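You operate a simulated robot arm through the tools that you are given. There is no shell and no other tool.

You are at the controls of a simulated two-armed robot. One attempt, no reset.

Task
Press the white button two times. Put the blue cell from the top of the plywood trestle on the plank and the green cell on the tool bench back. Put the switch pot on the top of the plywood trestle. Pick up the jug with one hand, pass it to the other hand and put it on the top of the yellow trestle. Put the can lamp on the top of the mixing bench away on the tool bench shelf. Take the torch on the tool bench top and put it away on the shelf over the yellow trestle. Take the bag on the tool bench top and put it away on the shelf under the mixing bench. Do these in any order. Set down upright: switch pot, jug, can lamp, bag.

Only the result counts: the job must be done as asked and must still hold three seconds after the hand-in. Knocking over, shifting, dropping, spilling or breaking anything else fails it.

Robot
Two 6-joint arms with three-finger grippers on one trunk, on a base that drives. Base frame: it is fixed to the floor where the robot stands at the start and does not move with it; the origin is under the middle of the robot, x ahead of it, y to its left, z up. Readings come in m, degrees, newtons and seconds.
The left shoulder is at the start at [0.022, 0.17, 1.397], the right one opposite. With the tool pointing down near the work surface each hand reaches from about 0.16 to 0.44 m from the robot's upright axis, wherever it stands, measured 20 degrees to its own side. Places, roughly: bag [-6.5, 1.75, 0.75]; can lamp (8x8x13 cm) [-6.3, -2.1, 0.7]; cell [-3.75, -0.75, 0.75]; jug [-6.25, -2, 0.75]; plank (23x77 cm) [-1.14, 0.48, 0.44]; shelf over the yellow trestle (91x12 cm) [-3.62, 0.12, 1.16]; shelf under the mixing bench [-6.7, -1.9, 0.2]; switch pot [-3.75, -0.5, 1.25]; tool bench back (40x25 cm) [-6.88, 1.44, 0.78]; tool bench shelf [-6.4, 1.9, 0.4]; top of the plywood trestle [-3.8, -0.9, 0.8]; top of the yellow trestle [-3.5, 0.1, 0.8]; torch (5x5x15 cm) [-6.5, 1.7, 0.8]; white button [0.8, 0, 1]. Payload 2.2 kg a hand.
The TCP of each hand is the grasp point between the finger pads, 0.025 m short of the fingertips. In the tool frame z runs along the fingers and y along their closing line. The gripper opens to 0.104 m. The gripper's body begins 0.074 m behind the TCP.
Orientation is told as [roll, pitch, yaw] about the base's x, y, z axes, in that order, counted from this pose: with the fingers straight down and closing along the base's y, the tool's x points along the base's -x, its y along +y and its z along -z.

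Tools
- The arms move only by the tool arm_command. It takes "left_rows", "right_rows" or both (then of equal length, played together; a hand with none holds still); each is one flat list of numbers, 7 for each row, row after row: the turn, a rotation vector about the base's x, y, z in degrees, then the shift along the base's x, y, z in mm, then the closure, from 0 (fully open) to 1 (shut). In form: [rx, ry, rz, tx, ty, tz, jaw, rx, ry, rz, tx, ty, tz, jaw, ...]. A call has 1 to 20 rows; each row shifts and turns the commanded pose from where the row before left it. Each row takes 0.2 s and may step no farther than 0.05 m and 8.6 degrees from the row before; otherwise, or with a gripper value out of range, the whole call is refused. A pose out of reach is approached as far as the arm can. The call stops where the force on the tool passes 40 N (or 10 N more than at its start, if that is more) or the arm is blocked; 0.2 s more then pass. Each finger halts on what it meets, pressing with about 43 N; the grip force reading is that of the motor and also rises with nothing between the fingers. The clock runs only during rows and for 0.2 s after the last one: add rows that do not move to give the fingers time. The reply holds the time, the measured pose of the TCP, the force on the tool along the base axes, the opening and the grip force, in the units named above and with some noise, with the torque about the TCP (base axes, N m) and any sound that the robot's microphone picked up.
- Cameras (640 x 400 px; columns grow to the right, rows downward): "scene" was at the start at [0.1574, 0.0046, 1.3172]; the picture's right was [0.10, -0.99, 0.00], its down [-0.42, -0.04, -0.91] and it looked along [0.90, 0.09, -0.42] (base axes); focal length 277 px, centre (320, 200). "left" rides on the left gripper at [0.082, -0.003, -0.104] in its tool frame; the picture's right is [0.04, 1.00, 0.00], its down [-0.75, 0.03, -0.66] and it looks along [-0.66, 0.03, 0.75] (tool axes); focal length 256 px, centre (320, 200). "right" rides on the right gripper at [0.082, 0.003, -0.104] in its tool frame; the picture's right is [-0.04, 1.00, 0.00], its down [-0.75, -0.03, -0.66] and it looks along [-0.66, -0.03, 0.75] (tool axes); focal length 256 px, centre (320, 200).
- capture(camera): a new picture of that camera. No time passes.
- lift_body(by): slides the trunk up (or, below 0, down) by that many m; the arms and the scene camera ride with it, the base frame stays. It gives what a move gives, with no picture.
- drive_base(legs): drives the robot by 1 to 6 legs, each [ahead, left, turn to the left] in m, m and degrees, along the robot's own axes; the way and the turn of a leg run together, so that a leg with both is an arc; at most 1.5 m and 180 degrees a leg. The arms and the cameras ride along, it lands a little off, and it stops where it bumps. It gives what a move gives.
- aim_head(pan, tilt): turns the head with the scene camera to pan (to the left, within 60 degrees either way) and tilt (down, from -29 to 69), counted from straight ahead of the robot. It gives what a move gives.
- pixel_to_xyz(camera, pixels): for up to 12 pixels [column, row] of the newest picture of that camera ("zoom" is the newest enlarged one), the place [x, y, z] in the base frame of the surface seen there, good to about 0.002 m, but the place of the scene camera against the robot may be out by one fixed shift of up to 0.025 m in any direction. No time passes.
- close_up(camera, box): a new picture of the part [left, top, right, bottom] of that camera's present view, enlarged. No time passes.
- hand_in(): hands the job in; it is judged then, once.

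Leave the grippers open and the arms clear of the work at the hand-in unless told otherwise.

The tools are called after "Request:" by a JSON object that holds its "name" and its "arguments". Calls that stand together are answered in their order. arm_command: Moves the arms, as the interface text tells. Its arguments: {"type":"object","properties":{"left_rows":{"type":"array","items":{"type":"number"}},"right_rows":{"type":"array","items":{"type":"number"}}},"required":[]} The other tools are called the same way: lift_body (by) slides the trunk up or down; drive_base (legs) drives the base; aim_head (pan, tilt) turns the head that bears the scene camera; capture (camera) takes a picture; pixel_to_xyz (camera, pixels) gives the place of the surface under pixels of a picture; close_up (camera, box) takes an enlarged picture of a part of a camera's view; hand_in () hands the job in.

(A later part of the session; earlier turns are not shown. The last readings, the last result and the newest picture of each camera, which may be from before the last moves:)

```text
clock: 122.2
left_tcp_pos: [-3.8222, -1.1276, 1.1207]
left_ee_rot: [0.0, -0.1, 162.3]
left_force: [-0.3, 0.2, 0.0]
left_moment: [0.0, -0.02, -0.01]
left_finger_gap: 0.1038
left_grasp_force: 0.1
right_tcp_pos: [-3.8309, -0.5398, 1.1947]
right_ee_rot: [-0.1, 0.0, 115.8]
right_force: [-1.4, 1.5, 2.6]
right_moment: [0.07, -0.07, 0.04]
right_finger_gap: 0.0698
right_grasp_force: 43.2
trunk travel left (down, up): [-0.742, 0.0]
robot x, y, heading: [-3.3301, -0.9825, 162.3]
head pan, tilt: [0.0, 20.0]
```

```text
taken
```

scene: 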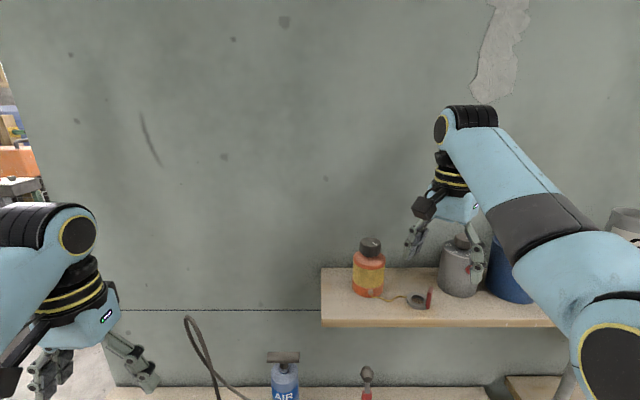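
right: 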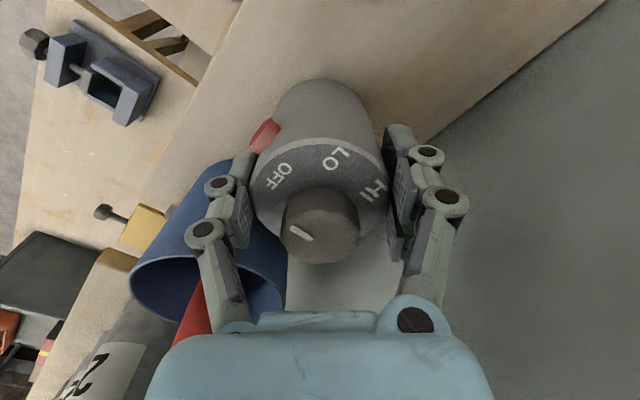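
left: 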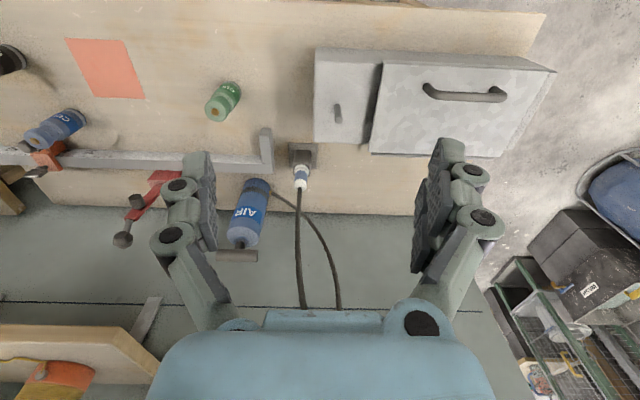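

Gripped (gap 0.070, 43 N). I lift 18 mm and then back the base straight out 0.2 m.

Request:
{"name": "arm_command", "arguments": {"right_rows": [0, 0, 0, 0, 0, 6, 1, 0, 0, 0, 0, 0, 6, 1, 0, 0, 0, 0, 0, 6, 1]}}

Request:
{"name": "capture", "arguments": {"camera": "right"}}

Request:
{"name": "close_up", "arguments": {"camera": "scene", "box": [380, 180, 560, 320]}}

```text
clock: 123.0
left_tcp_pos: [-3.8223, -1.1272, 1.1202]
left_ee_rot: [-0.1, -0.1, 162.2]
left_force: [0.5, 0.7, -0.4]
left_moment: [0.03, -0.01, -0.01]
left_finger_gap: 0.104
left_grasp_force: 0.0
right_tcp_pos: [-3.8302, -0.5388, 1.2129]
right_ee_rot: [-0.1, -0.1, 115.8]
right_force: [0.6, 0.0, -1.8]
right_moment: [-0.01, 0.01, -0.02]
right_finger_gap: 0.0699
right_grasp_force: 43.1
trunk travel left (down, up): [-0.742, 0.0]
robot x, y, heading: [-3.3298, -0.9844, 162.2]
head pan, tilt: [0.0, 20.0]
```

```text
taken
```

right: 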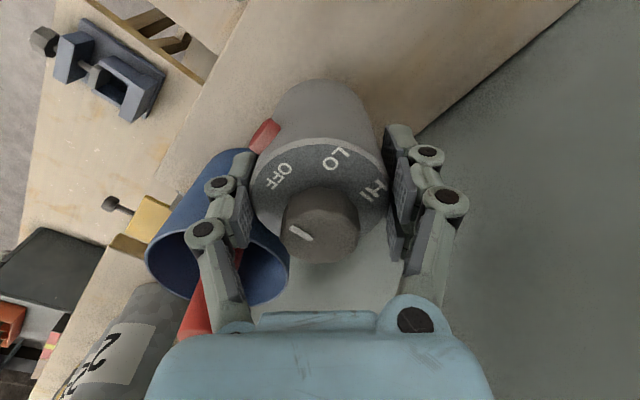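

```text
2.86 times, centred on (470, 250) of scene
```

zoom: 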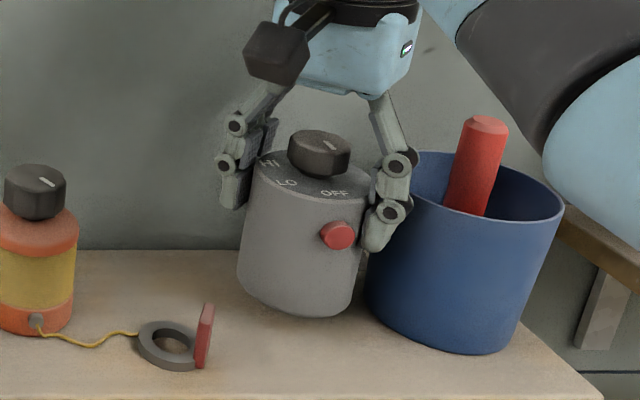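

Lifted cleanly. I back out 0.3 m and then lower the trunk 0.2 m.

Request:
{"name": "drive_base", "arguments": {"legs": [[-0.3, 0, 0]]}}

Request:
{"name": "lift_body", "arguments": {"by": -0.2}}

Request:
{"name": "aim_head", "arguments": {"pan": 0, "tilt": 30}}

Request:
{"name": "capture", "arguments": {"camera": "scene"}}

Request:
{"name": "capture", "arguments": {"camera": "left"}}

```text
clock: 125.0
left_tcp_pos: [-3.5361, -1.2177, 1.1206]
left_ee_rot: [0.0, -0.1, 162.2]
left_force: [0.0, -0.6, 0.9]
left_moment: [0.01, -0.01, -0.01]
left_finger_gap: 0.1037
left_grasp_force: 0.0
right_tcp_pos: [-3.5441, -0.6308, 1.2137]
right_ee_rot: [-0.1, -0.1, 115.9]
right_force: [-0.6, -0.1, -1.1]
right_moment: [0.0, 0.01, 0.02]
right_finger_gap: 0.0698
right_grasp_force: 42.8
trunk travel left (down, up): [-0.742, 0.0]
robot x, y, heading: [-3.0451, -1.0744, 162.2]
head pan, tilt: [0.0, 20.0]
```

```text
clock: 127.2
left_tcp_pos: [-3.5368, -1.2178, 0.9202]
left_ee_rot: [0.0, -0.2, 162.4]
left_force: [-0.6, 0.9, 0.3]
left_moment: [0.02, 0.02, 0.01]
left_finger_gap: 0.1041
left_grasp_force: 0.0
right_tcp_pos: [-3.5446, -0.6306, 1.0126]
right_ee_rot: [-0.1, 0.1, 115.8]
right_force: [0.0, -0.5, -2.0]
right_moment: [-0.01, 0.05, -0.02]
right_finger_gap: 0.0697
right_grasp_force: 43.7
trunk travel left (down, up): [-0.542, 0.2]
robot x, y, heading: [-3.0449, -1.0745, 162.1]
head pan, tilt: [0.0, 20.0]
```

```text
clock: 127.9
left_tcp_pos: [-3.5366, -1.2178, 0.9205]
left_ee_rot: [-0.1, -0.1, 162.3]
left_force: [-0.2, -0.2, -0.2]
left_moment: [0.01, -0.03, 0.03]
left_finger_gap: 0.1043
left_grasp_force: 0.1
right_tcp_pos: [-3.5445, -0.6297, 1.0134]
right_ee_rot: [-0.1, 0.0, 115.8]
right_force: [0.1, -0.8, -2.5]
right_moment: [-0.01, 0.03, -0.02]
right_finger_gap: 0.0698
right_grasp_force: 42.6
trunk travel left (down, up): [-0.542, 0.2]
robot x, y, heading: [-3.0415, -1.0725, 162.0]
head pan, tilt: [0.0, 30.0]
```

```text
taken
```

scene: 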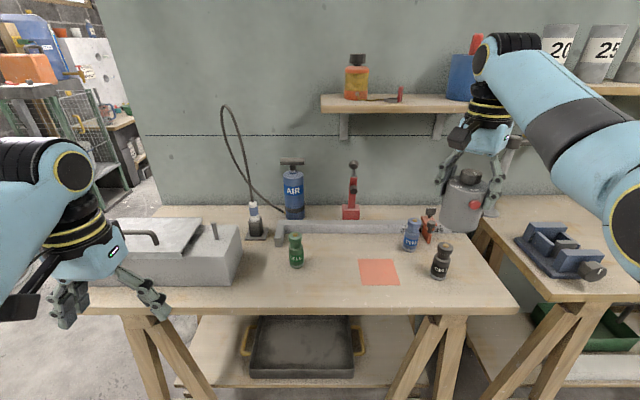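

```text
taken
```

left: 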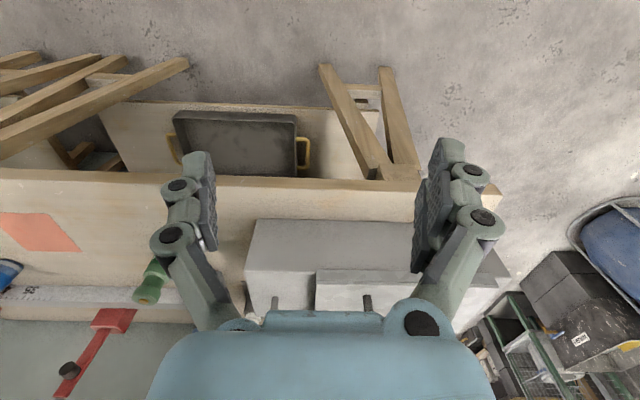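

Right hand holds the pot over the floor side. I measure the cells, red pad and free area on the plywood trestle.

Request:
{"name": "pixel_to_xyz", "arguments": {"camera": "scene", "pixels": [[296, 265], [295, 240], [411, 248], [412, 222], [441, 275], [442, 247], [380, 272], [358, 262], [330, 280], [260, 270], [464, 180], [462, 232]]}}

Request:
{"name": "pixel_to_xyz", "arguments": {"camera": "left", "pixels": [[150, 290], [150, 300], [160, 270], [300, 250], [200, 240], [300, 190], [40, 230], [500, 250]]}}

Request:
{"name": "capture", "arguments": {"camera": "right"}}

```text
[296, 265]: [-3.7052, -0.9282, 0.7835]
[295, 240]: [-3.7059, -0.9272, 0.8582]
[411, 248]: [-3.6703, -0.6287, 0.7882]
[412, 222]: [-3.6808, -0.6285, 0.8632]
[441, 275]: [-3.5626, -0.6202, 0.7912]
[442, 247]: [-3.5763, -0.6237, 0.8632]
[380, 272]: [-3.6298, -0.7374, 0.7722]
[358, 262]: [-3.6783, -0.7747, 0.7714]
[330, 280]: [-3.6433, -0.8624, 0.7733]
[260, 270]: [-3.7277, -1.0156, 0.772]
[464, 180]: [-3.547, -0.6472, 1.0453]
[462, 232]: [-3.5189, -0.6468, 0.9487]
```

```text
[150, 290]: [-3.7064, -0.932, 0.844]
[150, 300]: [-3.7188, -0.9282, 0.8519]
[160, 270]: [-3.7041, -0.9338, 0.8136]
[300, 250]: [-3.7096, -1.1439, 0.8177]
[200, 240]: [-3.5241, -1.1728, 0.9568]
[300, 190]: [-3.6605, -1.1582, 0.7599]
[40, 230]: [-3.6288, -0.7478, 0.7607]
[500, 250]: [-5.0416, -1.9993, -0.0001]
```

```text
taken
```

right: 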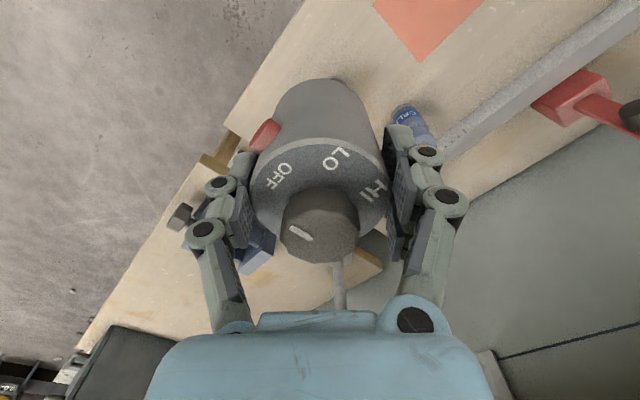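

Table z is 0.760 by the wrist camera; green cell surface ≈[-3.706,-0.931], top 0.853. I check the ruler's L-end near the green cell.

Request:
{"name": "close_up", "arguments": {"camera": "scene", "box": [230, 190, 390, 290]}}

Request:
{"name": "pixel_to_xyz", "arguments": {"camera": "zoom", "pixels": [[205, 205], [190, 215], [215, 215], [230, 180], [265, 290], [265, 260], [240, 275], [290, 275], [265, 185], [265, 310], [40, 250], [150, 205]]}}

```text
4.00 times, centred on (310, 240) of scene
```

zoom: 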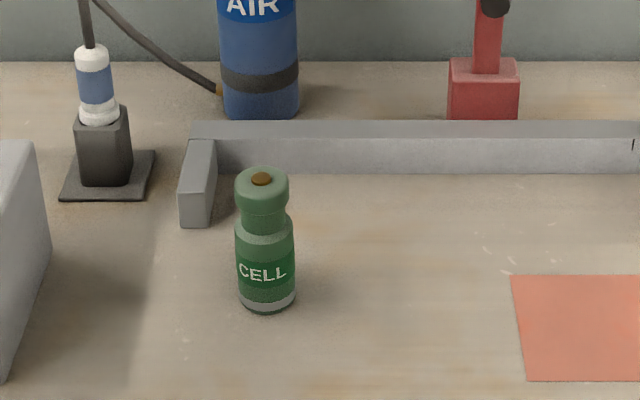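

```text
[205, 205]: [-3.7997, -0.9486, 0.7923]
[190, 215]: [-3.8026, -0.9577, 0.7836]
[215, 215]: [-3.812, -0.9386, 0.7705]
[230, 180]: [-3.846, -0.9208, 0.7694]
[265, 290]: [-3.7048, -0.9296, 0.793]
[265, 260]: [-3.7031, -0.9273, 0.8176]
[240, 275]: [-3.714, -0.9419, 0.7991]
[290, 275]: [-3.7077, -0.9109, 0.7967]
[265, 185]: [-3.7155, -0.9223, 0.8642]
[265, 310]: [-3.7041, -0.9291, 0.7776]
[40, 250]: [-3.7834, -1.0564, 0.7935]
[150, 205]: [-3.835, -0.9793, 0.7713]
```

Plan: set the pot on the free patch near [-3.655,-0.83], between the green cell and the red pad. I drive left 0.224 m and ahead 0.043 m with the pot well above everything, then lower the trunk part-way.

Request:
{"name": "drive_base", "arguments": {"legs": [[0, 0.224, 0], [0.043, 0, 0]]}}

Request:
{"name": "lift_body", "arguments": {"by": -0.08}}

Request:
{"name": "capture", "arguments": {"camera": "scene"}}

Request:
{"name": "capture", "arguments": {"camera": "right"}}

```text
clock: 130.2
left_tcp_pos: [-3.649, -1.4208, 0.9202]
left_ee_rot: [-0.1, 0.0, 162.3]
left_force: [0.7, -0.2, -0.9]
left_moment: [0.01, -0.08, -0.01]
left_finger_gap: 0.1038
left_grasp_force: 0.0
right_tcp_pos: [-3.6571, -0.8327, 1.0112]
right_ee_rot: [-0.2, 0.1, 115.8]
right_force: [-0.9, 0.5, -2.9]
right_moment: [-0.01, -0.06, 0.01]
right_finger_gap: 0.0698
right_grasp_force: 43.0
trunk travel left (down, up): [-0.542, 0.2]
robot x, y, heading: [-3.1542, -1.276, 162.2]
head pan, tilt: [0.0, 30.0]
```

```text
clock: 131.3
left_tcp_pos: [-3.649, -1.4204, 0.8413]
left_ee_rot: [-0.1, -0.3, 162.3]
left_force: [-0.1, 0.1, -0.1]
left_moment: [-0.01, 0.02, 0.01]
left_finger_gap: 0.104
left_grasp_force: 0.0
right_tcp_pos: [-3.6565, -0.8348, 0.9338]
right_ee_rot: [0.0, 0.0, 115.8]
right_force: [-0.1, 0.4, -2.4]
right_moment: [0.01, 0.05, 0.02]
right_finger_gap: 0.0698
right_grasp_force: 43.1
trunk travel left (down, up): [-0.462, 0.28]
robot x, y, heading: [-3.1539, -1.2795, 162.2]
head pan, tilt: [0.0, 30.0]
```

```text
taken
```

scene: 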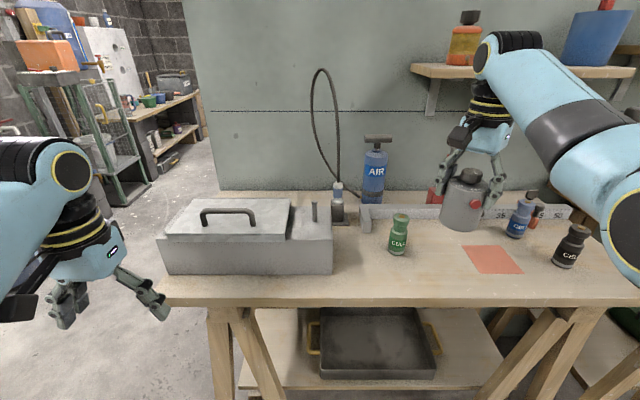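

```text
taken
```

right: 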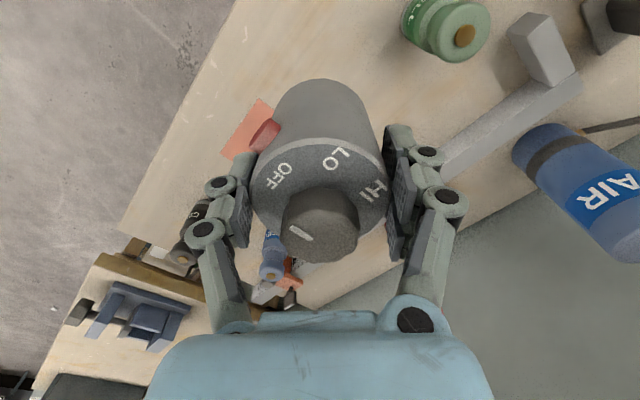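

The pot hovers over free space between the green cell and the pad. I lower the trunk 0.085 m, then let the arm settle it the last centimetre.

Request:
{"name": "lift_body", "arguments": {"by": -0.085}}

Request:
{"name": "arm_command", "arguments": {"right_rows": [0, 0, 0, 0, 0, -4, 1, 0, 0, 0, 0, 0, -4, 1, 0, 0, 0, 0, 0, -2, 1]}}

Request:
{"name": "close_up", "arguments": {"camera": "scene", "box": [360, 180, 560, 305]}}

```text
clock: 132.5
left_tcp_pos: [-3.6473, -1.4212, 0.7509]
left_ee_rot: [-0.3, -0.4, 162.3]
left_force: [0.6, -0.3, -0.3]
left_moment: [0.02, -0.02, 0.03]
left_finger_gap: 0.1039
left_grasp_force: 0.0
right_tcp_pos: [-3.6553, -0.8341, 0.85]
right_ee_rot: [0.1, -0.1, 115.7]
right_force: [0.3, 0.5, -2.0]
right_moment: [-0.02, 0.03, 0.02]
right_finger_gap: 0.0695
right_grasp_force: 43.1
trunk travel left (down, up): [-0.377, 0.365]
robot x, y, heading: [-3.1587, -1.2802, 162.3]
head pan, tilt: [0.0, 30.0]
```

```text
clock: 133.3
left_tcp_pos: [-3.6479, -1.4219, 0.753]
left_ee_rot: [-0.2, -0.3, 162.4]
left_force: [0.7, -0.1, 0.6]
left_moment: [0.01, 0.0, 0.0]
left_finger_gap: 0.1043
left_grasp_force: 0.2
right_tcp_pos: [-3.6558, -0.8345, 0.8386]
right_ee_rot: [-0.2, -0.1, 115.7]
right_force: [-0.2, -0.4, -2.4]
right_moment: [0.0, -0.02, -0.02]
right_finger_gap: 0.0696
right_grasp_force: 42.8
trunk travel left (down, up): [-0.377, 0.365]
robot x, y, heading: [-3.1504, -1.2807, 162.4]
head pan, tilt: [0.0, 30.0]
```

```text
3.20 times, centred on (460, 242) of scene
```

zoom: 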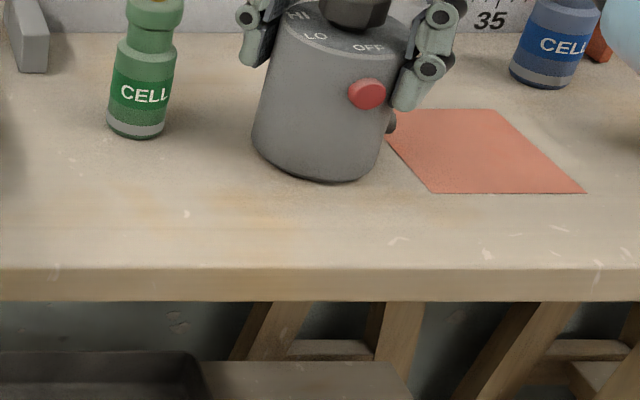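

Almost down; the force still shows its full weight. I lower in small steps until contact.

Request:
{"name": "arm_command", "arguments": {"right_rows": [0, 0, 0, 0, 0, -1.5, 1, 0, 0, 0, 0, 0, -1.5, 1]}}

Request:
{"name": "arm_command", "arguments": {"right_rows": [0, 0, 0, 0, 0, -1, 1, 0, 0, 0, 0, 0, -1, 1]}}

```text
clock: 133.9
left_tcp_pos: [-3.6484, -1.4215, 0.7522]
left_ee_rot: [-0.2, -0.4, 162.3]
left_force: [-0.5, -0.1, 0.0]
left_moment: [0.01, 0.01, -0.02]
left_finger_gap: 0.1042
left_grasp_force: 0.1
right_tcp_pos: [-3.6556, -0.8343, 0.8345]
right_ee_rot: [-0.1, 0.0, 115.8]
right_force: [0.9, -0.7, 0.1]
right_moment: [-0.02, -0.04, 0.01]
right_finger_gap: 0.0699
right_grasp_force: 43.0
trunk travel left (down, up): [-0.377, 0.365]
robot x, y, heading: [-3.1544, -1.2744, 162.2]
head pan, tilt: [0.0, 30.0]
```

```text
clock: 134.5
left_tcp_pos: [-3.6468, -1.4219, 0.7538]
left_ee_rot: [-0.1, -0.4, 162.3]
left_force: [-0.1, 0.4, 0.8]
left_moment: [-0.01, 0.04, 0.0]
left_finger_gap: 0.1041
left_grasp_force: 0.1
right_tcp_pos: [-3.6557, -0.8336, 0.8361]
right_ee_rot: [0.0, -0.1, 115.8]
right_force: [1.6, -1.0, 11.6]
right_moment: [-0.09, -0.53, -0.02]
right_finger_gap: 0.0697
right_grasp_force: 43.0
trunk travel left (down, up): [-0.377, 0.365]
robot x, y, heading: [-3.1532, -1.2795, 162.2]
head pan, tilt: [0.0, 30.0]
```

It has touched down (11 N). I ease up 1 mm and open the fingers slowly.

Request:
{"name": "arm_command", "arguments": {"right_rows": [0, 0, 0, 0, 0, 1, 0.9, 0, 0, 0, 0, 0, 0, 0.33, 0, 0, 0, 0, 0, 0, 0.3, 0, 0, 0, 0, 0, 0, 0.2, 0, 0, 0, 0, 0, 0, 0.12, 0, 0, 0, 0, 0, 0, 0.12]}}

Request:
{"name": "capture", "arguments": {"camera": "right"}}

Request:
{"name": "close_up", "arguments": {"camera": "scene", "box": [360, 130, 560, 255]}}

```text
clock: 135.9
left_tcp_pos: [-3.6484, -1.4231, 0.7521]
left_ee_rot: [-0.2, -0.5, 162.3]
left_force: [-0.1, 0.0, -0.2]
left_moment: [-0.01, -0.01, -0.02]
left_finger_gap: 0.104
left_grasp_force: 0.1
right_tcp_pos: [-3.6561, -0.834, 0.8353]
right_ee_rot: [-0.1, 0.0, 115.8]
right_force: [1.0, 0.6, -0.2]
right_moment: [0.0, 0.01, 0.0]
right_finger_gap: 0.0915
right_grasp_force: 0.0
trunk travel left (down, up): [-0.377, 0.365]
robot x, y, heading: [-3.1528, -1.2744, 162.2]
head pan, tilt: [0.0, 30.0]
```

```text
taken
```

right: 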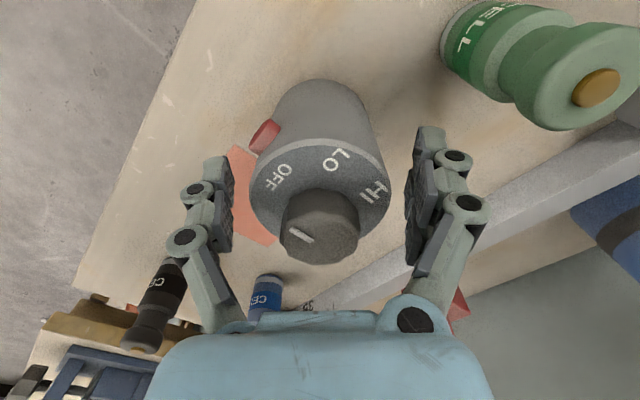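

```text
3.20 times, centred on (460, 192) of scene
```

zoom: 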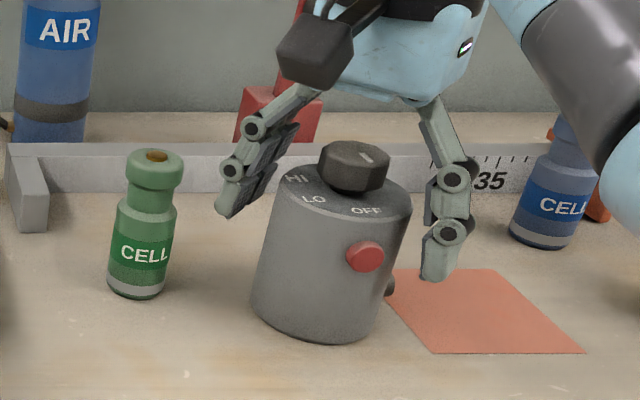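

The pot stands upright on the plywood trestle. I raise the trunk 0.17 m to lift the hands clear.

Request:
{"name": "lift_body", "arguments": {"by": 0.17}}

Request:
{"name": "capture", "arguments": {"camera": "scene"}}

Request:
{"name": "capture", "arguments": {"camera": "right"}}

```text
clock: 137.8
left_tcp_pos: [-3.6486, -1.4223, 0.9222]
left_ee_rot: [-0.3, -0.3, 162.3]
left_force: [-1.5, -0.4, -0.7]
left_moment: [-0.02, -0.02, 0.02]
left_finger_gap: 0.1041
left_grasp_force: 0.1
right_tcp_pos: [-3.657, -0.8331, 1.0044]
right_ee_rot: [-0.1, 0.0, 115.9]
right_force: [0.7, 0.9, -0.4]
right_moment: [-0.02, -0.02, -0.01]
right_finger_gap: 0.0916
right_grasp_force: 0.0
trunk travel left (down, up): [-0.547, 0.195]
robot x, y, heading: [-3.1554, -1.2764, 162.3]
head pan, tilt: [0.0, 30.0]
```

```text
taken
```

scene: 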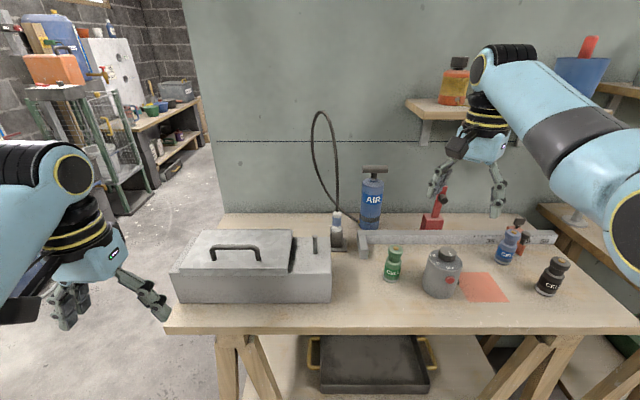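

```text
taken
```

right: 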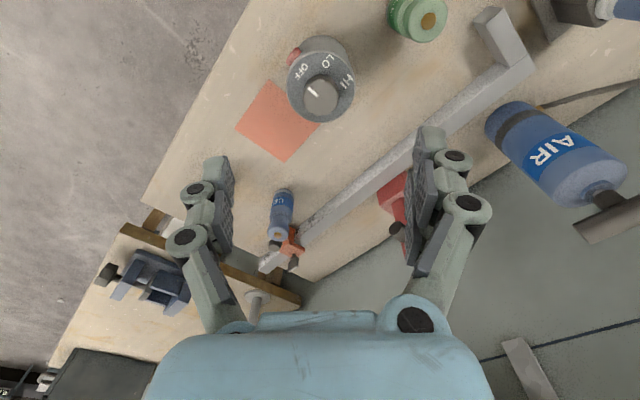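

Now the blue cell. I zoom on it to see its clearances to the orange stop, ruler and the black cell.

Request:
{"name": "close_up", "arguments": {"camera": "scene", "box": [440, 200, 600, 300]}}

Request:
{"name": "pixel_to_xyz", "arguments": {"camera": "zoom", "pixels": [[265, 250], [230, 245], [295, 250], [320, 190], [340, 175], [320, 140], [435, 330], [400, 290], [300, 145], [470, 280]]}}

Request:
{"name": "close_up", "arguments": {"camera": "right", "box": [200, 150, 360, 290]}}

Request:
{"name": "pixel_to_xyz", "arguments": {"camera": "zoom", "pixels": [[320, 180], [320, 220], [310, 320], [360, 370], [345, 345], [420, 330], [290, 200], [355, 200]]}}

```text
4.00 times, centred on (520, 250) of scene
```

zoom: 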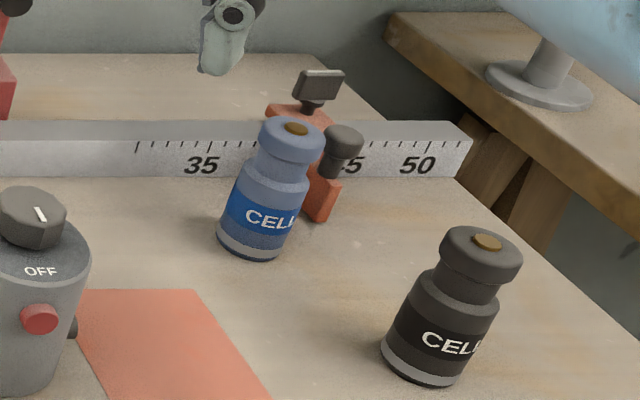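

```text
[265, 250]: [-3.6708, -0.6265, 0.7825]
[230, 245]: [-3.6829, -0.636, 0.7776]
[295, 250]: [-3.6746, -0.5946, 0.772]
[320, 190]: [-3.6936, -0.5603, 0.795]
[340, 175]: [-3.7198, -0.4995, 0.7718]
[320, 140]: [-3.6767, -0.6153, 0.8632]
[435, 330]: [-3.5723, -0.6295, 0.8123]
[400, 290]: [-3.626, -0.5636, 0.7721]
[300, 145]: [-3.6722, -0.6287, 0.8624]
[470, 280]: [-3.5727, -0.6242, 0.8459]
```

```text
2.86 times, centred on (280, 220) of right
```

zoom: 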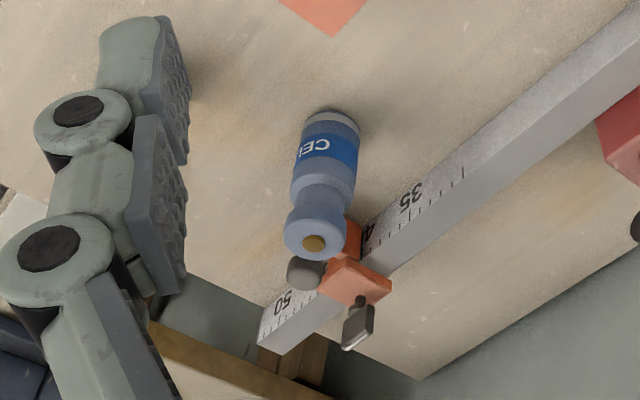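

```text
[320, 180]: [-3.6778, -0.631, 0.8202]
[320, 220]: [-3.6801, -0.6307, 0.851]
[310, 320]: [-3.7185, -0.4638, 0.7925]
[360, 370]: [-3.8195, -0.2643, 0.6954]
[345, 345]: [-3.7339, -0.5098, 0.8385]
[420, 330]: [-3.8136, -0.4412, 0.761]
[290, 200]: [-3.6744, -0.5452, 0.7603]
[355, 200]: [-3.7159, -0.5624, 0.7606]
```

Blue cell centre ≈[-3.684,-0.617]; the orange stop is ~5 cm to its right, so I'll grip it front-to-back (hand turned −44°). I first turn the right hand, and swing the left hand outward and back so it stays off the table.

Request:
{"name": "arm_command", "arguments": {"right_rows": [0, 0, -7.3, 0, 0, 0, 0.3, 0, 0, -7.3, 0, 0, 0, 0.3, 0, 0, -7.3, 0, 0, 0, 0.3, 0, 0, -7.3, 0, 0, 0, 0.3, 0, 0, -7.3, 0, 0, 0, 0.3, 0, 0, -7.3, 0, 0, 0, 0.3], "left_rows": [0, 0, 0, -10, -32, 0, 0, 0, 0, 0, -10, -32, 0, 0, 0, 0, 0, -10, -32, 0, 0, 0, 0, 0, 10, -35, 0, 0, 0, 0, 0, 35, -20, 0, 0, 0, 0, 0, 40, -20, 0, 0]}}

Request:
{"name": "drive_base", "arguments": {"legs": [[0, -0.1975, 0], [0.06, 0, 0]]}}

Request:
{"name": "capture", "arguments": {"camera": "right"}}

Request:
{"name": "capture", "arguments": {"camera": "scene"}}

```text
clock: 139.2
left_tcp_pos: [-3.5902, -1.5945, 0.9232]
left_ee_rot: [-0.3, -0.3, 162.3]
left_force: [-0.3, 0.2, 0.1]
left_moment: [0.02, -0.01, 0.01]
left_finger_gap: 0.1041
left_grasp_force: 0.0
right_tcp_pos: [-3.6548, -0.8342, 1.0051]
right_ee_rot: [-0.1, 0.0, 71.9]
right_force: [0.1, -0.9, -0.2]
right_moment: [0.03, 0.0, -0.01]
right_finger_gap: 0.0726
right_grasp_force: 0.1
trunk travel left (down, up): [-0.547, 0.195]
robot x, y, heading: [-3.1522, -1.2765, 162.3]
head pan, tilt: [0.0, 30.0]
```

```text
clock: 141.4
left_tcp_pos: [-3.5914, -1.3849, 0.9219]
left_ee_rot: [-0.2, -0.2, 162.3]
left_force: [-0.8, 0.3, -0.3]
left_moment: [-0.04, -0.04, 0.0]
left_finger_gap: 0.104
left_grasp_force: 0.0
right_tcp_pos: [-3.6532, -0.6254, 1.0034]
right_ee_rot: [-0.2, 0.0, 71.9]
right_force: [-0.3, 0.0, -0.6]
right_moment: [-0.02, -0.09, 0.02]
right_finger_gap: 0.0727
right_grasp_force: 0.1
trunk travel left (down, up): [-0.547, 0.195]
robot x, y, heading: [-3.1511, -1.0677, 162.2]
head pan, tilt: [0.0, 30.0]
```

```text
taken
```

right: 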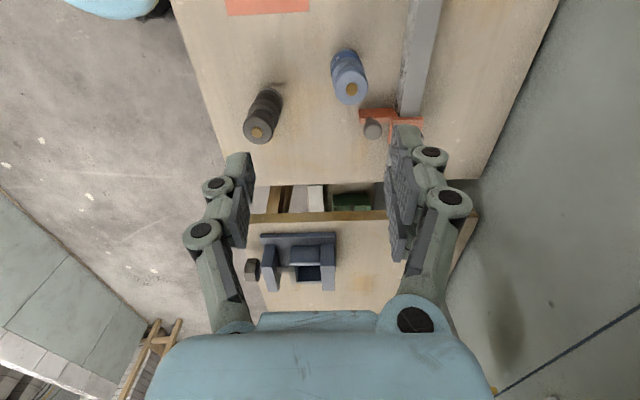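

```text
taken
```

scene: 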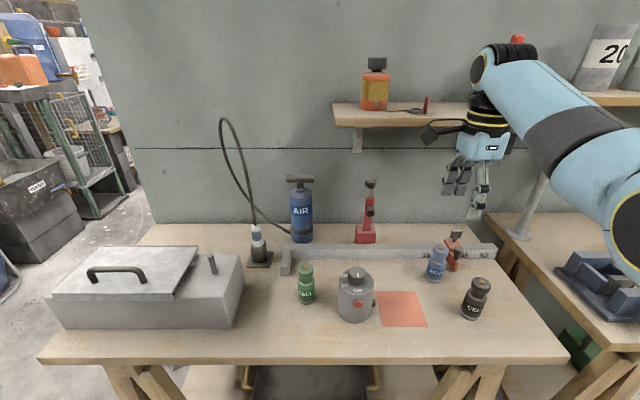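

I measure the blue cell from the right wrist camera (cap at (351,88)), plus the stop and the black cell.

Request:
{"name": "close_up", "arguments": {"camera": "right", "box": [220, 20, 460, 170]}}

Request:
{"name": "pixel_to_xyz", "arguments": {"camera": "zoom", "pixels": [[350, 180], [330, 195], [370, 195], [345, 205], [340, 140], [335, 95], [325, 130], [365, 130], [400, 280], [385, 245], [490, 150], [98, 290]]}}

```text
2.67 times, centred on (340, 95) of right
```

zoom: 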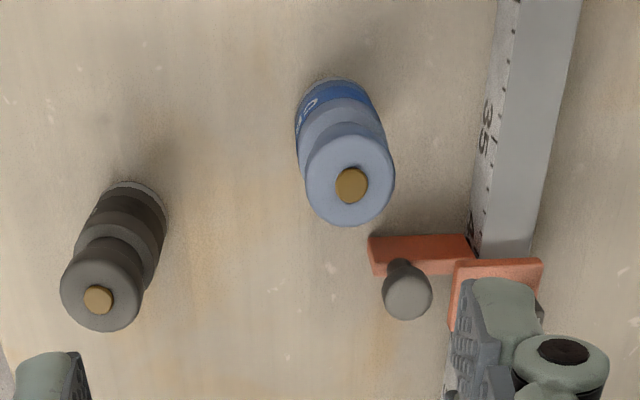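

```text
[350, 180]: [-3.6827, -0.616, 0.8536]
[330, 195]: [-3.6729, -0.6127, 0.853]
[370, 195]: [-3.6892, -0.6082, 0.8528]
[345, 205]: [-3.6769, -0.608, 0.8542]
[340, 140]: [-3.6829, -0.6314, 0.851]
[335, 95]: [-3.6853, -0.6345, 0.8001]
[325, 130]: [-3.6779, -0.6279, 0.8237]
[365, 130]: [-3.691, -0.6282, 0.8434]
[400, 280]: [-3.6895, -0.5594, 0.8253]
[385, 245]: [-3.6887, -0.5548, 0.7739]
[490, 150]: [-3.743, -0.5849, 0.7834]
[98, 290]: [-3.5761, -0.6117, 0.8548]
```

Blue cell axis at [-3.6825,-0.616], top 0.8535. The hand needs 31 mm forward. I drive ahead that much, then lower the trunk in two stages.

Request:
{"name": "drive_base", "arguments": {"legs": [[0.031, 0, 0]]}}

Request:
{"name": "lift_body", "arguments": {"by": -0.11}}

Request:
{"name": "capture", "arguments": {"camera": "right"}}

```text
clock: 142.2
left_tcp_pos: [-3.6209, -1.3754, 0.9215]
left_ee_rot: [-0.2, -0.3, 162.2]
left_force: [0.0, 0.2, 0.1]
left_moment: [-0.02, -0.07, -0.01]
left_finger_gap: 0.1041
left_grasp_force: 0.1
right_tcp_pos: [-3.6831, -0.616, 1.0041]
right_ee_rot: [-0.2, 0.1, 71.9]
right_force: [-0.9, -0.3, -1.0]
right_moment: [-0.01, -0.04, -0.02]
right_finger_gap: 0.0727
right_grasp_force: 0.1
trunk travel left (down, up): [-0.547, 0.195]
robot x, y, heading: [-3.1812, -1.0609, 162.0]
head pan, tilt: [0.0, 30.0]
```

```text
clock: 143.7
left_tcp_pos: [-3.6193, -1.3766, 0.8124]
left_ee_rot: [-0.2, -0.5, 162.3]
left_force: [0.0, 0.9, 0.6]
left_moment: [0.02, -0.02, 0.01]
left_finger_gap: 0.104
left_grasp_force: 0.0
right_tcp_pos: [-3.6817, -0.617, 0.8951]
right_ee_rot: [0.0, 0.1, 71.8]
right_force: [-0.7, 0.9, 0.2]
right_moment: [0.03, 0.02, -0.03]
right_finger_gap: 0.0727
right_grasp_force: 0.2
trunk travel left (down, up): [-0.437, 0.305]
robot x, y, heading: [-3.1821, -1.0612, 162.1]
head pan, tilt: [0.0, 30.0]
```

```text
taken
```

right: 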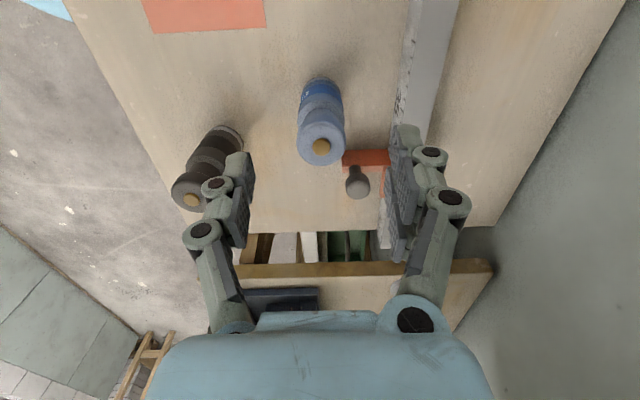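

Aligned. I lower the remaining 0.097 m and check the force.

Request:
{"name": "lift_body", "arguments": {"by": -0.097}}

Request:
{"name": "capture", "arguments": {"camera": "right"}}

```text
clock: 145.0
left_tcp_pos: [-3.6176, -1.3765, 0.7179]
left_ee_rot: [-0.2, -0.4, 162.1]
left_force: [-0.5, -0.3, 0.0]
left_moment: [0.02, 0.02, -0.03]
left_finger_gap: 0.1039
left_grasp_force: 0.1
right_tcp_pos: [-3.6817, -0.6171, 0.8]
right_ee_rot: [0.0, 0.1, 72.0]
right_force: [0.0, 0.5, -0.1]
right_moment: [-0.02, 0.0, 0.01]
right_finger_gap: 0.073
right_grasp_force: 0.1
trunk travel left (down, up): [-0.34, 0.402]
robot x, y, heading: [-3.1827, -1.0613, 162.3]
head pan, tilt: [0.0, 30.0]
```

```text
taken
```

right: 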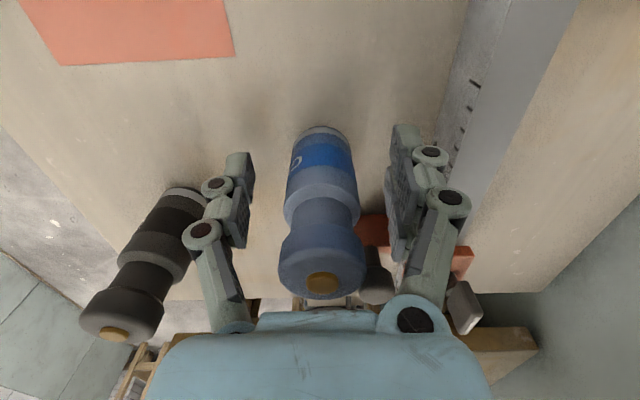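

Fingers are around the blue cell, clear of the stop. I close.

Request:
{"name": "arm_command", "arguments": {"right_rows": [0, 0, 0, 0, 0, 0, 0.45, 0, 0, 0, 0, 0, 0, 0.55, 0, 0, 0, 0, 0, 0, 0.7, 0, 0, 0, 0, 0, 0, 1, 0, 0, 0, 0, 0, 0, 1]}}

Request:
{"name": "lift_body", "arguments": {"by": 0.12}}

Request:
{"name": "capture", "arguments": {"camera": "right"}}

Request:
{"name": "capture", "arguments": {"camera": "scene"}}

```text
clock: 146.2
left_tcp_pos: [-3.619, -1.3765, 0.7148]
left_ee_rot: [-0.2, -0.4, 162.2]
left_force: [0.7, -0.1, -0.9]
left_moment: [0.03, 0.02, 0.01]
left_finger_gap: 0.1042
left_grasp_force: 0.1
right_tcp_pos: [-3.6803, -0.6167, 0.798]
right_ee_rot: [-0.1, 0.0, 71.9]
right_force: [-0.4, 0.2, 0.4]
right_moment: [0.01, 0.0, 0.0]
right_finger_gap: 0.0348
right_grasp_force: 43.2
trunk travel left (down, up): [-0.34, 0.402]
robot x, y, heading: [-3.1817, -1.062, 162.3]
head pan, tilt: [0.0, 30.0]
```

```text
clock: 147.7
left_tcp_pos: [-3.6186, -1.3763, 0.8358]
left_ee_rot: [-0.2, -0.4, 162.3]
left_force: [-0.3, 0.2, 0.1]
left_moment: [0.02, -0.04, -0.01]
left_finger_gap: 0.1041
left_grasp_force: 0.0
right_tcp_pos: [-3.6805, -0.6167, 0.9175]
right_ee_rot: [-0.1, 0.0, 71.9]
right_force: [-0.3, 0.3, -0.8]
right_moment: [-0.02, 0.01, 0.0]
right_finger_gap: 0.0352
right_grasp_force: 43.0
trunk travel left (down, up): [-0.46, 0.282]
robot x, y, heading: [-3.1798, -1.0606, 162.1]
head pan, tilt: [0.0, 30.0]
```

```text
taken
```

right: 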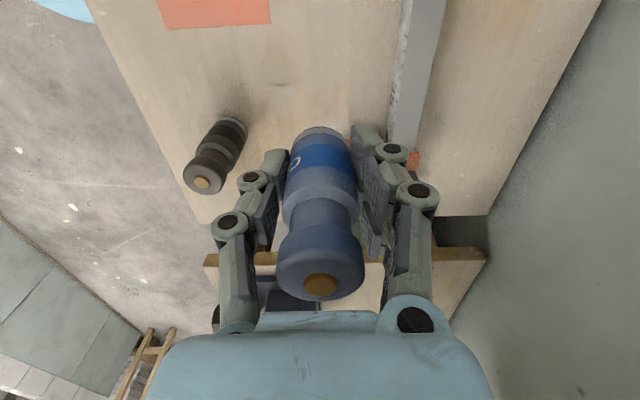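

```text
taken
```

scene: 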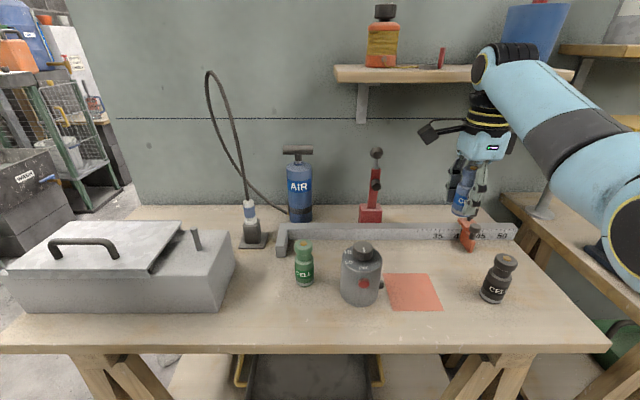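

Blue cell is lifted in the right hand. I back off 0.25 m, raise the trunk 0.13 m, then tuck the right hand in and bring the left hand to its working place.

Request:
{"name": "drive_base", "arguments": {"legs": [[-0.25, 0, 0]]}}

Request:
{"name": "lift_body", "arguments": {"by": 0.13}}

Request:
{"name": "arm_command", "arguments": {"right_rows": [0, 0, 0, 0, 0, -37, 1, 0, 0, 0, 0, 0, -37, 1, 0, 0, 0, 0, 0, -36, 1, 0, 0, 0, 38, -12, 0, 1, 0, 0, 0, 38, -12, 0, 1, 0, 0, 0, 38, -12, 0, 1, 0, 0, 0, 38, -12, 0, 1, 0, 0, 0, 38, -12, 0, 1], "left_rows": [0, 0, 0, -4.8, 26, -4.5, 0.2, 0, 0, 0, -4.8, 26, -4.5, 0.2, 0, 0, 0, -4.8, 26, -4.5, 0.2, 0, 0, 0, -4.8, 26, -4.5, 0.2, 0, 0, 0, -4.8, 26, -4.5, 0.2, 0, 0, 0, -4.8, 26, -4.5, 0.2, 0, 0, 0, -4.8, 26, -4.5, 0.2, 0, 0, 0, -4.8, 26, -4.5, 0.2]}}

Request:
{"name": "capture", "arguments": {"camera": "scene"}}

```text
clock: 149.5
left_tcp_pos: [-3.381, -1.4536, 0.8361]
left_ee_rot: [-0.2, -0.4, 162.2]
left_force: [0.7, -0.3, 0.4]
left_moment: [0.0, 0.0, 0.01]
left_finger_gap: 0.1042
left_grasp_force: 0.0
right_tcp_pos: [-3.4459, -0.6932, 0.9186]
right_ee_rot: [0.0, 0.0, 72.0]
right_force: [0.3, 0.1, -0.3]
right_moment: [-0.02, 0.04, 0.0]
right_finger_gap: 0.0351
right_grasp_force: 43.5
trunk travel left (down, up): [-0.46, 0.282]
robot x, y, heading: [-2.9422, -1.1359, 162.4]
head pan, tilt: [0.0, 30.0]
```

```text
clock: 151.1
left_tcp_pos: [-3.3829, -1.4529, 0.9651]
left_ee_rot: [-0.3, -0.2, 162.3]
left_force: [-0.5, -0.8, -0.2]
left_moment: [-0.02, 0.01, 0.02]
left_finger_gap: 0.1042
left_grasp_force: 0.1
right_tcp_pos: [-3.4455, -0.6933, 1.0476]
right_ee_rot: [-0.1, 0.0, 72.0]
right_force: [0.3, 0.4, -1.3]
right_moment: [0.0, -0.03, 0.01]
right_finger_gap: 0.0347
right_grasp_force: 43.0
trunk travel left (down, up): [-0.59, 0.152]
robot x, y, heading: [-2.9465, -1.1369, 162.2]
head pan, tilt: [0.0, 30.0]
```

```text
clock: 152.9
left_tcp_pos: [-3.4168, -1.2439, 0.9316]
left_ee_rot: [-0.1, -0.4, 162.3]
left_force: [0.5, -0.2, 0.8]
left_moment: [0.01, 0.02, -0.03]
left_finger_gap: 0.0835
left_grasp_force: 0.1
right_tcp_pos: [-3.2553, -0.7522, 0.9371]
right_ee_rot: [-0.1, -0.1, 72.1]
right_force: [0.5, -0.4, -1.4]
right_moment: [-0.03, 0.01, 0.01]
right_finger_gap: 0.0351
right_grasp_force: 42.7
trunk travel left (down, up): [-0.59, 0.152]
robot x, y, heading: [-2.9457, -1.1337, 162.2]
head pan, tilt: [0.0, 30.0]
```

```text
taken
```

scene: 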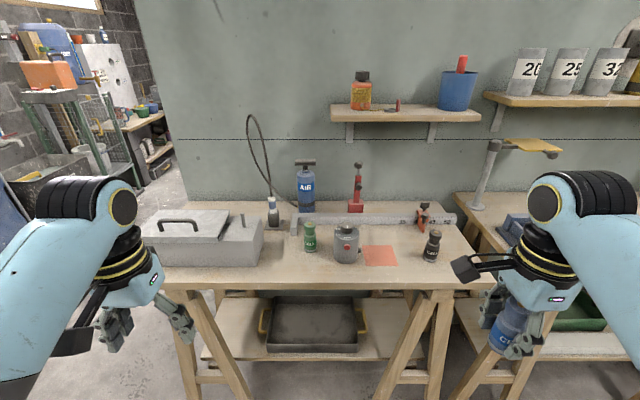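

Left hand needs 0.21 m right and 0.39 m ahead for the green cell. I check the vise position on the yellow trestle (it will be near the right hand) before driving.

Request:
{"name": "close_up", "arguments": {"camera": "scene", "box": [400, 120, 600, 260]}}

Request:
{"name": "pixel_to_xyz", "arguments": {"camera": "scene", "pixels": [[478, 206], [493, 145], [530, 148], [512, 222], [505, 240], [520, 215], [480, 230], [490, 280], [424, 205], [436, 235]]}}

```text
2.86 times, centred on (500, 190) of scene
```

zoom: 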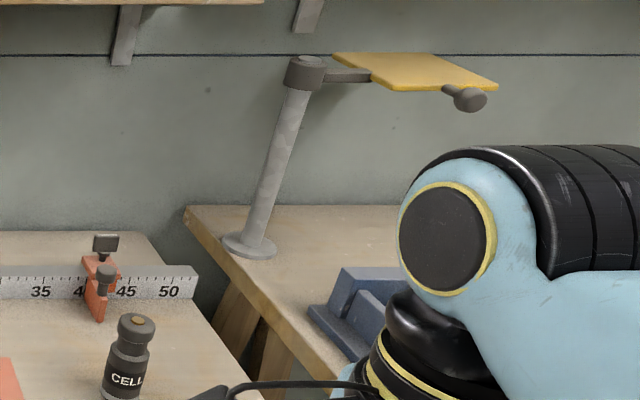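

```text
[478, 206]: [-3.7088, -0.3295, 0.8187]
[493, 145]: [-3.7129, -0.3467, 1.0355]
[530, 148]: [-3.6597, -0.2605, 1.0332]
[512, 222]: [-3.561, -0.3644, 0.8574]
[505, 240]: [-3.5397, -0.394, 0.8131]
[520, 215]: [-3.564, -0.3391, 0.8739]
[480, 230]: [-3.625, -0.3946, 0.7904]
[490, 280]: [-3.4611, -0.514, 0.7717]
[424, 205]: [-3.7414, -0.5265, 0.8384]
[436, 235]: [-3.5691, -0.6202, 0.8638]
```

The vise tops out at ~0.865 near [-3.55,-0.36]. To keep the right hand further from it I bring the left hand 5 cm inward and drive only 0.16 m right, then 0.36 m ahead.

Request:
{"name": "arm_command", "arguments": {"left_rows": [0, 0, 0, 7.6, 23.8, 0, 0.3, 0, 0, 0, 7.6, 23.8, 0, 0.3]}}

Request:
{"name": "drive_base", "arguments": {"legs": [[0, -0.16, 0], [0.35, 0, 0]]}}

Request:
{"name": "capture", "arguments": {"camera": "left"}}

Request:
{"name": "capture", "arguments": {"camera": "scene"}}

```text
clock: 153.5
left_tcp_pos: [-3.4043, -1.197, 0.9302]
left_ee_rot: [-0.3, -0.3, 162.2]
left_force: [0.4, -1.0, 0.4]
left_moment: [-0.01, 0.03, 0.02]
left_finger_gap: 0.0728
left_grasp_force: 0.1
right_tcp_pos: [-3.2559, -0.7521, 0.9362]
right_ee_rot: [-0.1, 0.0, 72.0]
right_force: [-1.4, 0.1, -1.1]
right_moment: [-0.01, -0.08, 0.01]
right_finger_gap: 0.0348
right_grasp_force: 43.0
trunk travel left (down, up): [-0.59, 0.152]
robot x, y, heading: [-2.9473, -1.1354, 162.6]
head pan, tilt: [0.0, 30.0]
```

```text
clock: 156.8
left_tcp_pos: [-3.6907, -0.9375, 0.9294]
left_ee_rot: [-0.3, -0.3, 162.5]
left_force: [-0.1, -0.1, 0.7]
left_moment: [0.01, -0.04, -0.02]
left_finger_gap: 0.0725
left_grasp_force: 0.0
right_tcp_pos: [-3.5447, -0.492, 0.9362]
right_ee_rot: [0.0, -0.1, 72.2]
right_force: [-0.3, 0.0, -1.9]
right_moment: [-0.03, 0.0, 0.02]
right_finger_gap: 0.0348
right_grasp_force: 43.5
trunk travel left (down, up): [-0.59, 0.152]
robot x, y, heading: [-3.2323, -0.8798, 162.4]
head pan, tilt: [0.0, 30.0]
```

```text
taken
```

left: 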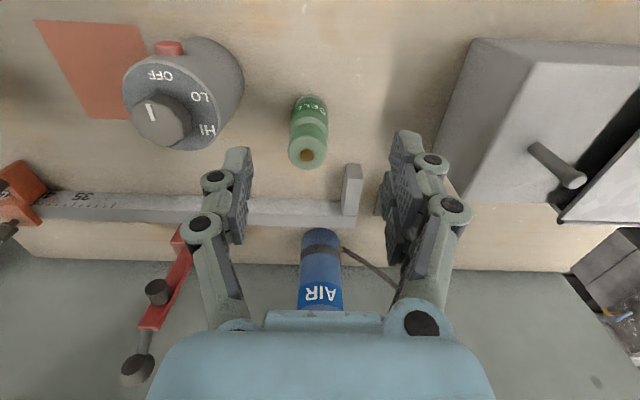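

```text
taken
```

scene: 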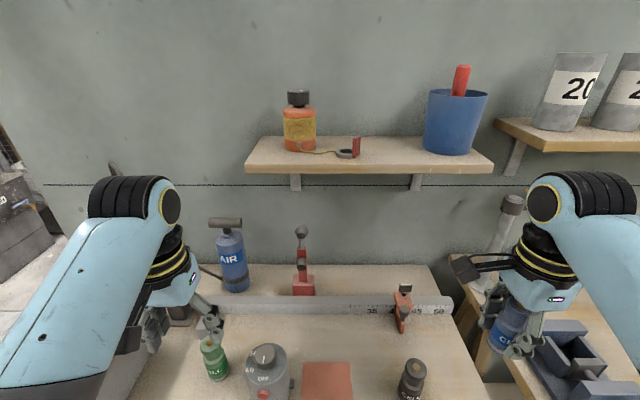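

Measure the green cell from the left wrist camera: brown centre dot at (307,155).

Request:
{"name": "close_up", "arguments": {"camera": "left", "box": [260, 80, 380, 200]}}

Request:
{"name": "pixel_to_xyz", "arguments": {"camera": "left", "pixels": [[307, 155], [297, 150], [318, 150], [307, 163], [308, 130], [350, 185], [230, 90], [320, 300], [455, 170]]}}

```text
3.33 times, centred on (320, 140) of left
```

zoom: 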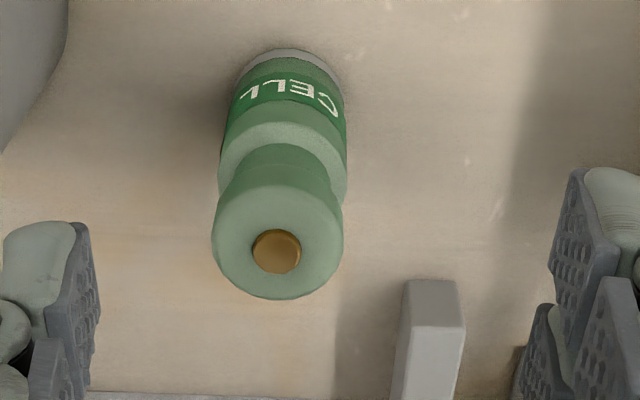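

```text
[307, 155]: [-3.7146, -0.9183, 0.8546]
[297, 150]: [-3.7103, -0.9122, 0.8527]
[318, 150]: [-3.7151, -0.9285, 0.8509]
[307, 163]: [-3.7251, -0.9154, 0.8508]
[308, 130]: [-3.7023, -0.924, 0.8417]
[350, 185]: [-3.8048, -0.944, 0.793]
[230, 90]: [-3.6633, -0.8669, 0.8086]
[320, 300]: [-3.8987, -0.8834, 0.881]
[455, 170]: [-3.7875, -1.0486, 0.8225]
```

Green cell axis at [-3.716,-0.919]. I move the left hand over it and descend to z≈0.798.

Request:
{"name": "arm_command", "arguments": {"left_rows": [0, 0, 0, -25, 18.5, 0, 0.3, 0, 0, 0, 0, 0, -40, 0.3, 0, 0, 0, 0, 0, -35, 0.3, 0, 0, 0, 0, 0, 0, 0.3]}}

Request:
{"name": "capture", "arguments": {"camera": "left"}}

```text
clock: 157.8
left_tcp_pos: [-3.7172, -0.9205, 0.8554]
left_ee_rot: [-0.2, -0.3, 162.5]
left_force: [0.7, -0.1, -0.4]
left_moment: [0.01, -0.02, 0.0]
left_finger_gap: 0.0726
left_grasp_force: 0.1
right_tcp_pos: [-3.5443, -0.4915, 0.9369]
right_ee_rot: [-0.2, 0.0, 72.2]
right_force: [0.8, -0.3, -1.2]
right_moment: [-0.01, 0.0, 0.02]
right_finger_gap: 0.0349
right_grasp_force: 43.5
trunk travel left (down, up): [-0.59, 0.152]
robot x, y, heading: [-3.2308, -0.878, 162.5]
head pan, tilt: [0.0, 30.0]
```

```text
taken
```

left: 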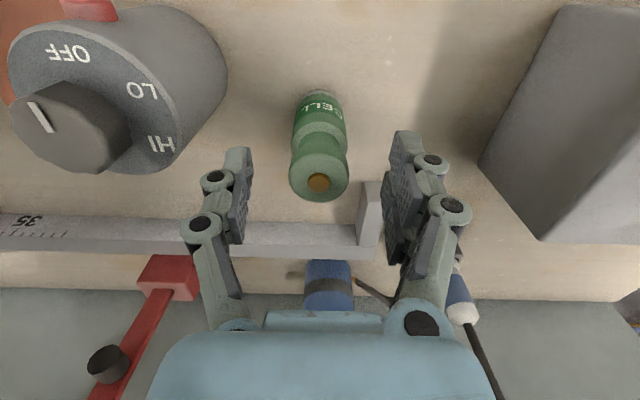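

Centred on the green cell. I descend the last 57 mm and close.

Request:
{"name": "arm_command", "arguments": {"left_rows": [0, 0, 0, 0, 0, -30, 0.3, 0, 0, 0, 0, 0, -26, 0.3, 0, 0, 0, 0, 0, 0, 0.3, 0, 0, 0, 0, 0, 0, 0.45, 0, 0, 0, 0, 0, 0, 0.55, 0, 0, 0, 0, 0, 0, 0.7, 0, 0, 0, 0, 0, 0, 1, 0, 0, 0, 0, 0, 0, 1]}}

Request:
{"name": "capture", "arguments": {"camera": "left"}}

```text
clock: 159.6
left_tcp_pos: [-3.7162, -0.9197, 0.8006]
left_ee_rot: [-0.3, -0.4, 162.5]
left_force: [-0.8, 0.0, -0.2]
left_moment: [0.06, 0.01, -0.01]
left_finger_gap: 0.0351
left_grasp_force: 42.9
right_tcp_pos: [-3.5444, -0.492, 0.9366]
right_ee_rot: [-0.1, 0.0, 72.2]
right_force: [0.2, 0.4, 0.0]
right_moment: [0.05, -0.01, -0.02]
right_finger_gap: 0.0347
right_grasp_force: 43.3
trunk travel left (down, up): [-0.59, 0.152]
robot x, y, heading: [-3.2286, -0.8761, 162.4]
head pan, tilt: [0.0, 30.0]
```

```text
taken
```

left: 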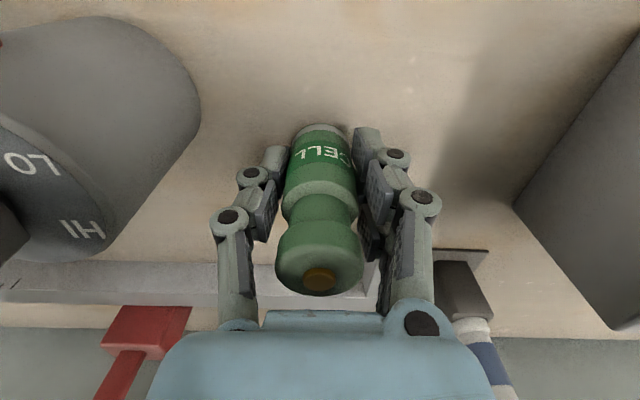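

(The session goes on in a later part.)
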